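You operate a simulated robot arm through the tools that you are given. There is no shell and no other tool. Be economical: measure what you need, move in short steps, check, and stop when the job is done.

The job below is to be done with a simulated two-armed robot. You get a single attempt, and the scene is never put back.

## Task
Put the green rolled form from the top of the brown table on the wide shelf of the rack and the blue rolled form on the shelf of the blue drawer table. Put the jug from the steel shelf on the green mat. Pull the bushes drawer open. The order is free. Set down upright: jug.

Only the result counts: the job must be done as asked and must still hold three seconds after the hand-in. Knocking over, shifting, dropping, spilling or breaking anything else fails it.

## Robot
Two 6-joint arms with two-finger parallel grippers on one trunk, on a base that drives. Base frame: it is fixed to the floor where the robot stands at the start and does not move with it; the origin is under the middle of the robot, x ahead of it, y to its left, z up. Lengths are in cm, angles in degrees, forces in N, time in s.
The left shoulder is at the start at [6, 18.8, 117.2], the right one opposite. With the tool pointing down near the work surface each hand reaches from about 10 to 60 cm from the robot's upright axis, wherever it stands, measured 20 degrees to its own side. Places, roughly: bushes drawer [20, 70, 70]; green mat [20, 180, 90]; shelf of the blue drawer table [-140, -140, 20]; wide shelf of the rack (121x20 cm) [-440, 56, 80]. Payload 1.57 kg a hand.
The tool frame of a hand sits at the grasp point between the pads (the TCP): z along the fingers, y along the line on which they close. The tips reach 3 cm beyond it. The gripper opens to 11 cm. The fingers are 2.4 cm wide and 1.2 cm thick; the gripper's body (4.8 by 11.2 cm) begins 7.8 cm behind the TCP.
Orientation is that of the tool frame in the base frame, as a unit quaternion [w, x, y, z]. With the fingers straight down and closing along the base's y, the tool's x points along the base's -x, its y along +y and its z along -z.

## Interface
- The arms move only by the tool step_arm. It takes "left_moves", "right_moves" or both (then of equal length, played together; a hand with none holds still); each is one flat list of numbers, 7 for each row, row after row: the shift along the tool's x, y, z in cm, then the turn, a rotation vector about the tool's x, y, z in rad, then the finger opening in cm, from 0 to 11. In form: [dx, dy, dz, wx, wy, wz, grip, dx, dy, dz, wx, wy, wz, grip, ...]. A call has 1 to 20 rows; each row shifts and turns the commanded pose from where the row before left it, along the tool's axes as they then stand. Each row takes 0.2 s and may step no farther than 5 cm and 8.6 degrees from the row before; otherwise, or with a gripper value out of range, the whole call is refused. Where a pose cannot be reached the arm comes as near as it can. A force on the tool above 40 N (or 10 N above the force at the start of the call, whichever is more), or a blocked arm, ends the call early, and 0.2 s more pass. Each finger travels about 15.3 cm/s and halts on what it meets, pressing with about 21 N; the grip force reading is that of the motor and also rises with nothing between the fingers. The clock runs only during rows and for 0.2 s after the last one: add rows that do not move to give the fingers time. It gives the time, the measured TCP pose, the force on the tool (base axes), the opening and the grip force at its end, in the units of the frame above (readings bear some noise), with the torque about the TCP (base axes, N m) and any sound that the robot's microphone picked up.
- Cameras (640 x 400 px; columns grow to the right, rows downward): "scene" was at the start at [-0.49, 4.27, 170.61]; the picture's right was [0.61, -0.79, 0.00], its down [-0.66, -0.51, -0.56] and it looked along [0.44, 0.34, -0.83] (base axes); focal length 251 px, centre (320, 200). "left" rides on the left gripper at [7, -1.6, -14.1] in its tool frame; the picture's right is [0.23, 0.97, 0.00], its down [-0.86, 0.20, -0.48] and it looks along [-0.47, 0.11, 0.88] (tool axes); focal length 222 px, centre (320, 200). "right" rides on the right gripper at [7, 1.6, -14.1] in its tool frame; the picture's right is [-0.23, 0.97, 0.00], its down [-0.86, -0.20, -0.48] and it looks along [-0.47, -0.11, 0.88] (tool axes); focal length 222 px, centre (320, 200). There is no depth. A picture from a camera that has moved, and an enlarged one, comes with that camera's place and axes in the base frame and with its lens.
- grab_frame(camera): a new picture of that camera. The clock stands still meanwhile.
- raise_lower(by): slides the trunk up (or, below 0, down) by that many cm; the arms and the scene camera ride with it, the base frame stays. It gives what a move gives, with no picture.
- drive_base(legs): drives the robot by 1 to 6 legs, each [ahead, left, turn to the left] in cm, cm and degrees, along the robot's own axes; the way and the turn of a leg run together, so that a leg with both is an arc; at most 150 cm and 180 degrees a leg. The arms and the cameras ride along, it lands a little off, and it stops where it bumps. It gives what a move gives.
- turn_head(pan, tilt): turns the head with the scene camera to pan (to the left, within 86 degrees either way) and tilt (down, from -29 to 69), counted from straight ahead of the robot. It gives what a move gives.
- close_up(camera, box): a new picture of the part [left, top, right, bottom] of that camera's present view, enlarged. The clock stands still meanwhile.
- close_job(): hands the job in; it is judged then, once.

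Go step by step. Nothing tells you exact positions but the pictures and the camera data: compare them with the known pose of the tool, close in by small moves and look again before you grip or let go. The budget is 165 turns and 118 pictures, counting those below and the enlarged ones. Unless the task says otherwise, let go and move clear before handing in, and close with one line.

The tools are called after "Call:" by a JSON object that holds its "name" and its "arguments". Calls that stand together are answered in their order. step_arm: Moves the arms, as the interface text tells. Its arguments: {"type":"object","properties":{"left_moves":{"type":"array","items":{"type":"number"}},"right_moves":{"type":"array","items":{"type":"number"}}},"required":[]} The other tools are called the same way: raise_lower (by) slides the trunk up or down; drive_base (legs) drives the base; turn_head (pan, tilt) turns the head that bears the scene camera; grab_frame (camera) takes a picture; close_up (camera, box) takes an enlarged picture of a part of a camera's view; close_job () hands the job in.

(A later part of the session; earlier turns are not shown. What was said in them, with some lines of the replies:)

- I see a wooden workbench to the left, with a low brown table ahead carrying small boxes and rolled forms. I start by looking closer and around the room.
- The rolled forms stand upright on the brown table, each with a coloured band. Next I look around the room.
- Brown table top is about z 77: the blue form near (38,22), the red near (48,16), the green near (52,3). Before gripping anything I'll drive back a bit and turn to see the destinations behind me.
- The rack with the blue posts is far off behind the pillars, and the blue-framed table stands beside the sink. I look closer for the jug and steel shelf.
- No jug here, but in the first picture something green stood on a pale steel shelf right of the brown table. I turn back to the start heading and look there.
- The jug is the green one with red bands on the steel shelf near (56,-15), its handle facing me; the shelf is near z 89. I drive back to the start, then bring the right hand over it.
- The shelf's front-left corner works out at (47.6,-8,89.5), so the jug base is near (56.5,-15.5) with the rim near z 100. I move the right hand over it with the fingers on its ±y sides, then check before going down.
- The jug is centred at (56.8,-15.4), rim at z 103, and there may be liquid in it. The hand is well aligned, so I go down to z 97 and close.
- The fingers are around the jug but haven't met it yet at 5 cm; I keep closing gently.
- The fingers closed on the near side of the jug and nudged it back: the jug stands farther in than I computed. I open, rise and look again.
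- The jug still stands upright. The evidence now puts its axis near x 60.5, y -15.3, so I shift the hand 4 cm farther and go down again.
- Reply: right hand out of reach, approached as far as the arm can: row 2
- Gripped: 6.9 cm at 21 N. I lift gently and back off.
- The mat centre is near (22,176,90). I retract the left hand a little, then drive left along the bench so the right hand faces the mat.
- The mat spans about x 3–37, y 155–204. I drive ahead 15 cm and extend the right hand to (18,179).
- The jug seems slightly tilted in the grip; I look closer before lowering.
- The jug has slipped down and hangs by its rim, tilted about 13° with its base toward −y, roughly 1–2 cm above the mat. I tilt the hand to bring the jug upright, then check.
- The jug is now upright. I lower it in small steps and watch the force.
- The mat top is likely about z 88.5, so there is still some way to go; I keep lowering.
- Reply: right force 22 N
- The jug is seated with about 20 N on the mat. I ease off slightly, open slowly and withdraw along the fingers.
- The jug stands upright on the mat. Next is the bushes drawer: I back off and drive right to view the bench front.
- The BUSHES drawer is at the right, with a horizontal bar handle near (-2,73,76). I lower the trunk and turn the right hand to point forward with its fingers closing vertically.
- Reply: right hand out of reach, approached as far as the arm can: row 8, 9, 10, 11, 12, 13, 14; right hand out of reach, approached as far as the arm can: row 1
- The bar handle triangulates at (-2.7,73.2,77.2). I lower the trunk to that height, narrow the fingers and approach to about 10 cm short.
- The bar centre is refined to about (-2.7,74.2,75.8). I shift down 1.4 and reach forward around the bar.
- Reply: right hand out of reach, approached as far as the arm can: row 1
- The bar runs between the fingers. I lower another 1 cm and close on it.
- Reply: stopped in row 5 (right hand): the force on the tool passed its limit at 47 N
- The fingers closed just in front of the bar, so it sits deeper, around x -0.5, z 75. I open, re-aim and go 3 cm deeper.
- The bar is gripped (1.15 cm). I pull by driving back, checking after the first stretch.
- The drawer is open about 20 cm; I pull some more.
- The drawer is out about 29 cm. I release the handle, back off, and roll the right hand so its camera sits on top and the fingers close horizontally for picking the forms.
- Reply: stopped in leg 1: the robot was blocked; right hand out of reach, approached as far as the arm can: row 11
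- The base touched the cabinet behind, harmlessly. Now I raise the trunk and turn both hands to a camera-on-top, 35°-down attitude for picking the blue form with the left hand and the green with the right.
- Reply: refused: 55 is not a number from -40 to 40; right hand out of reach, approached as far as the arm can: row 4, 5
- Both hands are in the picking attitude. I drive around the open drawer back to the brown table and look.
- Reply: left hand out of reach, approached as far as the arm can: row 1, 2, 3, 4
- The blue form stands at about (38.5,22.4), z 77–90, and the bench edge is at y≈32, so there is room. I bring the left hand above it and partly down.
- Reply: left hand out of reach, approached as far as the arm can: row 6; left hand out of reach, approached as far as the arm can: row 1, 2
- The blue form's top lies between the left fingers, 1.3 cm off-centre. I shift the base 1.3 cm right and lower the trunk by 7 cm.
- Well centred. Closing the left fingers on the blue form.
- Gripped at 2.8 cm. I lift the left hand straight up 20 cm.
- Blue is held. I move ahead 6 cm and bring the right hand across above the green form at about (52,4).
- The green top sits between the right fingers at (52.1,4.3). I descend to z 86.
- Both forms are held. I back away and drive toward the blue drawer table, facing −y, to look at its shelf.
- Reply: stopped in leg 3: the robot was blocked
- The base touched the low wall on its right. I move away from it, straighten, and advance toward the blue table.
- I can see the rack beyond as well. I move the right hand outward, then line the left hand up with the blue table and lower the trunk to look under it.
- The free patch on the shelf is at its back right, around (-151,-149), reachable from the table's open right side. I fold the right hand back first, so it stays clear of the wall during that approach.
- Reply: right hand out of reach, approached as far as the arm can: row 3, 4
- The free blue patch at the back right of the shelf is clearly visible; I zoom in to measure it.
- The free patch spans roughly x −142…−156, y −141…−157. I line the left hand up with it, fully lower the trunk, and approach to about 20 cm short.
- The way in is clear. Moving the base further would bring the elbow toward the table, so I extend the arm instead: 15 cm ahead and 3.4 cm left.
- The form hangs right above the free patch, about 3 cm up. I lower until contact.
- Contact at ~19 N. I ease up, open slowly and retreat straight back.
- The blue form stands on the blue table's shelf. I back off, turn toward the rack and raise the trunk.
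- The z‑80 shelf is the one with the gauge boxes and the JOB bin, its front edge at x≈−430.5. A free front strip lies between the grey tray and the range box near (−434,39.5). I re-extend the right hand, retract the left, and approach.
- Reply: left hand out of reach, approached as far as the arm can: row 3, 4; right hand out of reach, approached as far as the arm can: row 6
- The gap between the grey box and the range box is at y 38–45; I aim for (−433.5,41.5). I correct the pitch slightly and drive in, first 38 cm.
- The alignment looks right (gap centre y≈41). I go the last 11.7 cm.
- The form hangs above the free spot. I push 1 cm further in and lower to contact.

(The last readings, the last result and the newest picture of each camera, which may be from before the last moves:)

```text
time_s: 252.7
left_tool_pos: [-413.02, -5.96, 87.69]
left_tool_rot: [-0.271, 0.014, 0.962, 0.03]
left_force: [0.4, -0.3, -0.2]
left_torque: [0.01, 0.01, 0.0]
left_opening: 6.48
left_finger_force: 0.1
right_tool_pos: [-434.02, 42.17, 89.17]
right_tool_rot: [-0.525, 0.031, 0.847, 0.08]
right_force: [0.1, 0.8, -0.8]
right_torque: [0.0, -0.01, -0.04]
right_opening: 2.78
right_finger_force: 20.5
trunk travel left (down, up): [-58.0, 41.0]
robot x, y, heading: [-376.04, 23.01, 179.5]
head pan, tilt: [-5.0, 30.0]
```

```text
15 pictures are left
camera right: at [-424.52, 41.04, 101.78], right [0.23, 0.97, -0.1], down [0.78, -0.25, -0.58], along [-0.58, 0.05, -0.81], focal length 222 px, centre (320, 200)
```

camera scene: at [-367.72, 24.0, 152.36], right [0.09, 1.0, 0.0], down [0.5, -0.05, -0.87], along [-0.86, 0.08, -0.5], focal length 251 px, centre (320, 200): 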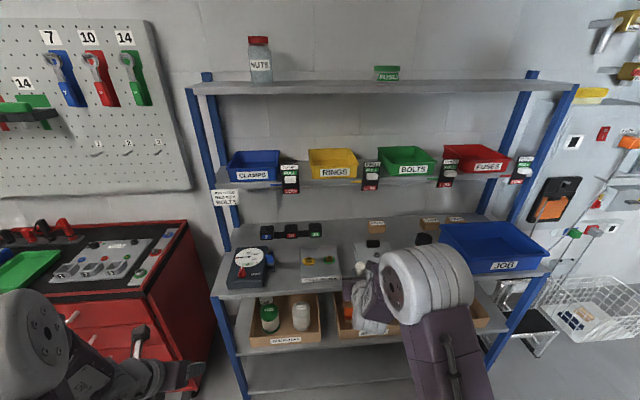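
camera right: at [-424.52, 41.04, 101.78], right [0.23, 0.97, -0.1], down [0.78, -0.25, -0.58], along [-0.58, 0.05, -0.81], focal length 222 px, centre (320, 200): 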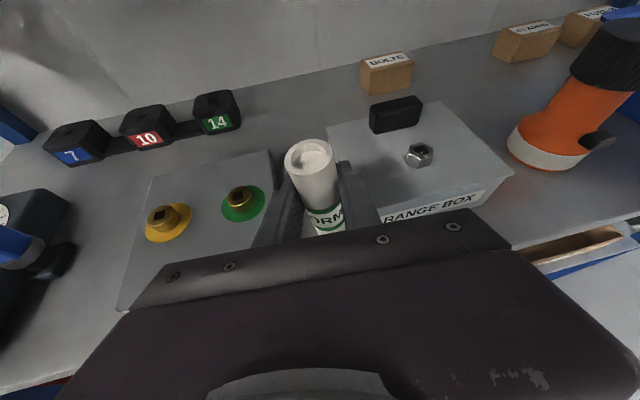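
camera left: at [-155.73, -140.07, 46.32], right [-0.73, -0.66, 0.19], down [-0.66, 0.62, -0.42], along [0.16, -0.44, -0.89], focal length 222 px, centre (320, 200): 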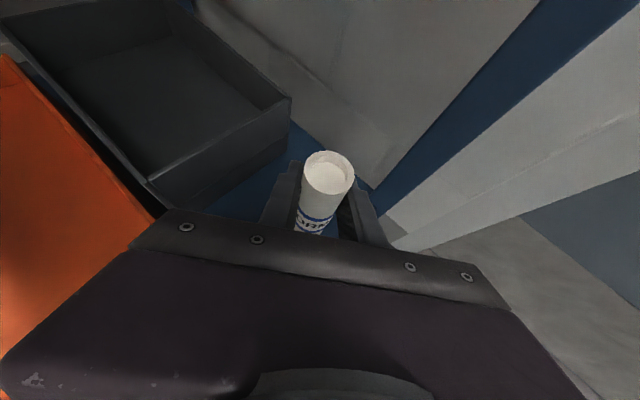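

Still no contact; I shift back 0.8 cm in y to keep clear of the range box and continue down.

Call:
{"name": "step_arm", "arguments": {"right_moves": [-0.3, -0.8, 0.15, 0, 0, 0, 1.5, 0, 0, 0, 0, 0, 0, 1.5]}}

Call:
{"name": "step_arm", "arguments": {"right_moves": [-0.3, -0.04, 0.15, 0, 0, 0, 1.5, 0, 0, 0, 0, 0, 0, 1.5]}}

Call:
{"name": "step_arm", "arguments": {"right_moves": [-0.3, -0.04, 0.15, 0, 0, 0, 1.5, 0, 0, 0, 0, 0, 0, 1.5]}}

Call:
{"name": "grab_frame", "arguments": {"camera": "right"}}

```text
time_s: 253.3
left_tool_pos: [-413.02, -6.03, 87.83]
left_tool_rot: [-0.271, 0.013, 0.962, 0.029]
left_force: [-1.4, -0.7, 0.5]
left_torque: [0.01, 0.04, 0.01]
left_opening: 6.51
left_finger_force: 0.0
right_tool_pos: [-434.08, 41.25, 88.65]
right_tool_rot: [-0.524, 0.03, 0.847, 0.08]
right_force: [0.8, -1.4, -0.1]
right_torque: [0.0, 0.03, -0.01]
right_opening: 2.79
right_finger_force: 20.9
trunk travel left (down, up): [-58.0, 41.0]
robot x, y, heading: [-375.79, 23.24, 179.9]
head pan, tilt: [-5.0, 30.0]
```

```text
time_s: 253.9
left_tool_pos: [-412.98, -5.92, 87.84]
left_tool_rot: [-0.271, 0.013, 0.962, 0.03]
left_force: [0.1, 0.7, -0.3]
left_torque: [-0.02, -0.02, 0.01]
left_opening: 6.51
left_finger_force: 0.0
right_tool_pos: [-434.17, 41.19, 88.39]
right_tool_rot: [-0.524, 0.03, 0.847, 0.08]
right_force: [-0.5, 0.6, -0.3]
right_torque: [0.01, 0.01, -0.01]
right_opening: 2.8
right_finger_force: 21.0
trunk travel left (down, up): [-58.0, 41.0]
robot x, y, heading: [-376.12, 22.87, 179.5]
head pan, tilt: [-5.0, 30.0]
```

```text
time_s: 254.5
left_tool_pos: [-413.04, -5.92, 87.88]
left_tool_rot: [-0.273, 0.015, 0.962, 0.031]
left_force: [-0.1, 1.1, 0.0]
left_torque: [-0.01, 0.04, -0.02]
left_opening: 6.5
left_finger_force: 0.0
right_tool_pos: [-434.31, 41.26, 88.25]
right_tool_rot: [-0.526, 0.03, 0.846, 0.079]
right_force: [-0.3, 1.8, 10.3]
right_torque: [0.07, 0.05, -0.02]
right_opening: 2.79
right_finger_force: 20.7
trunk travel left (down, up): [-58.0, 41.0]
robot x, y, heading: [-375.84, 23.28, 179.6]
head pan, tilt: [-5.0, 30.0]
```

```text
14 pictures are left
camera right: at [-424.56, 40.17, 100.88], right [0.23, 0.97, -0.1], down [0.78, -0.25, -0.58], along [-0.59, 0.06, -0.81], focal length 222 px, centre (320, 200)
```

right: 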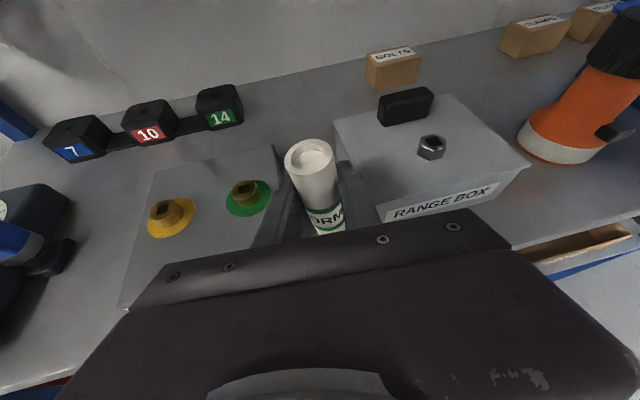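

Contact at 10 N. I check closely that it is the form on the shelf and the fingers are free of the boxes.

Call:
{"name": "close_up", "arguments": {"camera": "right", "box": [230, 110, 430, 260]}}

Call:
{"name": "close_up", "arguments": {"camera": "scene", "box": [300, 220, 400, 320]}}

```text
2.67 times, centred on (330, 185) of right
camera zoom: at [-424.56, 40.17, 100.88], right [0.23, 0.97, -0.1], down [0.78, -0.25, -0.58], along [-0.59, 0.06, -0.81], focal length 592 px, centre (293, 240)
```

zoom: 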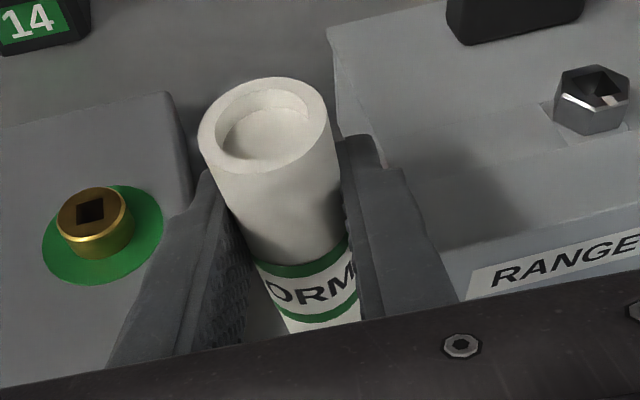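

```text
4.00 times, centred on (350, 270) of scene
camera zoom: at [-378.86, 23.73, 152.38], right [0.09, 1.0, 0.0], down [0.5, -0.05, -0.87], along [-0.86, 0.08, -0.5], focal length 1003 px, centre (200, -80)
```

zoom: 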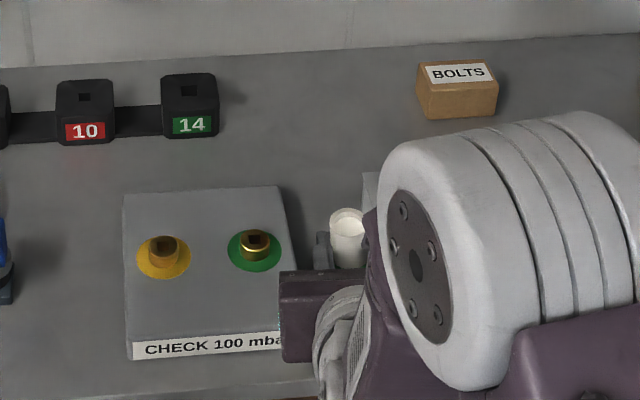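

The fingers are clear of both boxes. I press no further: ease up slightly, open only to 3.6 cm, and retract straight back.

Call:
{"name": "step_arm", "arguments": {"right_moves": [0.09, 0, -0.04, 0, 0, 0, 1.5, 0, 0, 0, 0, 0, 0, 2.3, 0, 0, 0, 0, 0, 0, 2.8, 0, 0, 0, 0, 0, 0, 3.2, 0, 0, 0, 0, 0, 0, 3.5, 0, 0, 0, 0, 0, 0, 3.5]}}

Call:
{"name": "close_up", "arguments": {"camera": "right", "box": [230, 110, 430, 260]}}

```text
time_s: 255.9
left_tool_pos: [-413.08, -5.93, 87.74]
left_tool_rot: [-0.271, 0.014, 0.962, 0.029]
left_force: [0.7, 0.0, -0.7]
left_torque: [-0.01, 0.02, -0.01]
left_opening: 6.5
left_finger_force: 0.1
right_tool_pos: [-434.1, 41.11, 88.25]
right_tool_rot: [-0.524, 0.031, 0.848, 0.081]
right_force: [0.1, -0.3, 0.3]
right_torque: [0.01, -0.03, -0.01]
right_opening: 3.47
right_finger_force: 0.1
trunk travel left (down, up): [-58.0, 41.0]
robot x, y, heading: [-375.98, 23.06, 179.8]
head pan, tilt: [-5.0, 30.0]
```

```text
2.67 times, centred on (330, 185) of right
camera zoom: at [-424.61, 40.18, 100.78], right [0.23, 0.97, -0.1], down [0.78, -0.25, -0.57], along [-0.58, 0.05, -0.81], focal length 592 px, centre (293, 240)
```

zoom: 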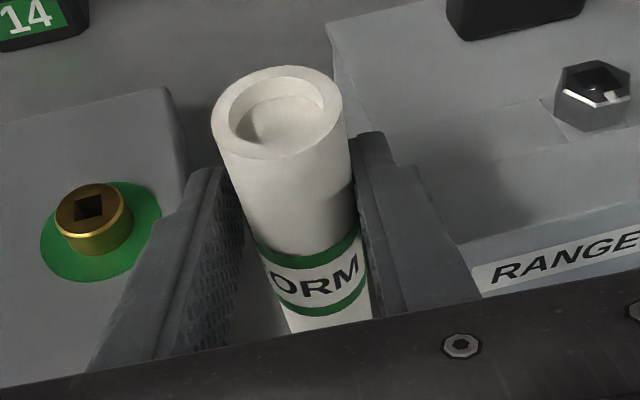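

The form stands free. I centre the fingers by 0.2 cm and slide back parallel to them.

Call:
{"name": "step_arm", "arguments": {"right_moves": [0, 0.2, 0, 0, 0, 0, 3.6, -0.45, 0, -0.89, 0, 0, 0, 3.6, -0.9, 0, -1.78, 0, 0, 0, 3.6, -0.9, 0, -1.78, 0, 0, 0, 3.6, -0.9, 0, -1.78, 0, 0, 0, 3.6, -1.35, 0, -2.67, 0, 0, 0, 3.6, 0, 0, 0, 0, 0, 0, 3.6]}}

Call:
{"name": "drive_base", "arguments": {"legs": [[-35, 0, 0]]}}

Call:
{"name": "grab_frame", "arguments": {"camera": "scene"}}

```text
time_s: 257.5
left_tool_pos: [-413.1, -5.76, 87.73]
left_tool_rot: [-0.271, 0.013, 0.962, 0.029]
left_force: [-0.3, -0.3, 0.0]
left_torque: [0.0, 0.0, -0.01]
left_opening: 6.47
left_finger_force: 0.1
right_tool_pos: [-428.24, 39.57, 92.12]
right_tool_rot: [-0.52, 0.03, 0.85, 0.079]
right_force: [-0.3, 0.6, -0.4]
right_torque: [-0.03, 0.0, 0.02]
right_opening: 3.59
right_finger_force: 0.0
right hand out of reach, approached as far as the arm can: row 3, 4, 5, 6
trunk travel left (down, up): [-58.0, 41.0]
robot x, y, heading: [-375.9, 22.78, 179.8]
head pan, tilt: [-5.0, 30.0]
```

```text
time_s: 259.8
left_tool_pos: [-378.2, -5.9, 87.8]
left_tool_rot: [-0.271, 0.015, 0.962, 0.029]
left_force: [0.3, 0.8, 0.0]
left_torque: [-0.02, 0.0, -0.03]
left_opening: 6.5
left_finger_force: 0.1
right_tool_pos: [-393.36, 39.6, 92.27]
right_tool_rot: [-0.52, 0.032, 0.85, 0.08]
right_force: [0.3, 0.1, -0.3]
right_torque: [0.0, 0.03, 0.0]
right_opening: 3.6
right_finger_force: 0.1
trunk travel left (down, up): [-58.0, 41.0]
robot x, y, heading: [-341.12, 23.05, 179.5]
head pan, tilt: [-5.0, 30.0]
```

```text
10 pictures are left
camera scene: at [-344.09, 23.52, 152.36], right [0.1, 1.0, 0.0], down [0.5, -0.05, -0.87], along [-0.86, 0.08, -0.5], focal length 251 px, centre (320, 200)
```

scene: 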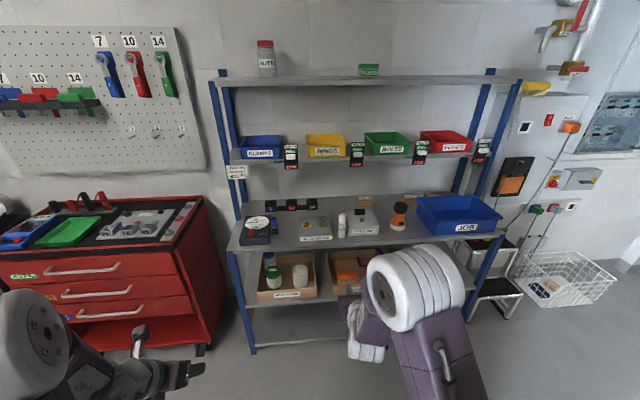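

Call:
{"name": "close_up", "arguments": {"camera": "scene", "box": [235, 190, 425, 260]}}

```text
3.37 times, centred on (330, 225) of scene
camera zoom: at [-344.09, 23.52, 152.36], right [0.1, 1.0, 0.0], down [0.5, -0.05, -0.87], along [-0.86, 0.08, -0.5], focal length 845 px, centre (286, 116)
```

zoom: 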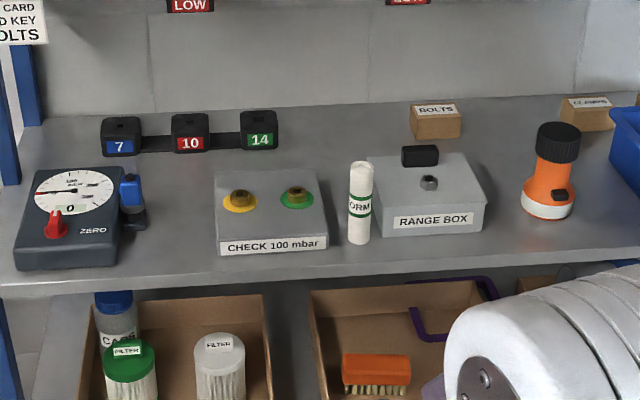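

The green form stands on the rack shelf and the neighbouring boxes have not moved. The blue form, the jug and the open drawer were all in place when last seen, and both hands are clear, so I hand in.

Call:
{"name": "close_job", "arguments": {}}

```text
The job is handed in.
```

I handed the job in with all four parts done: the green form is on the rack's wide shelf, the blue form is on the blue drawer table's shelf, the jug is upright on the green mat, and the bushes drawer is open about 29 cm. Along the way the jug got nudged back about 2 cm on its shelf before I gripped it, and the base bumped the cabinet and the low wall once each. I saw nothing knocked over or displaced by any of it.
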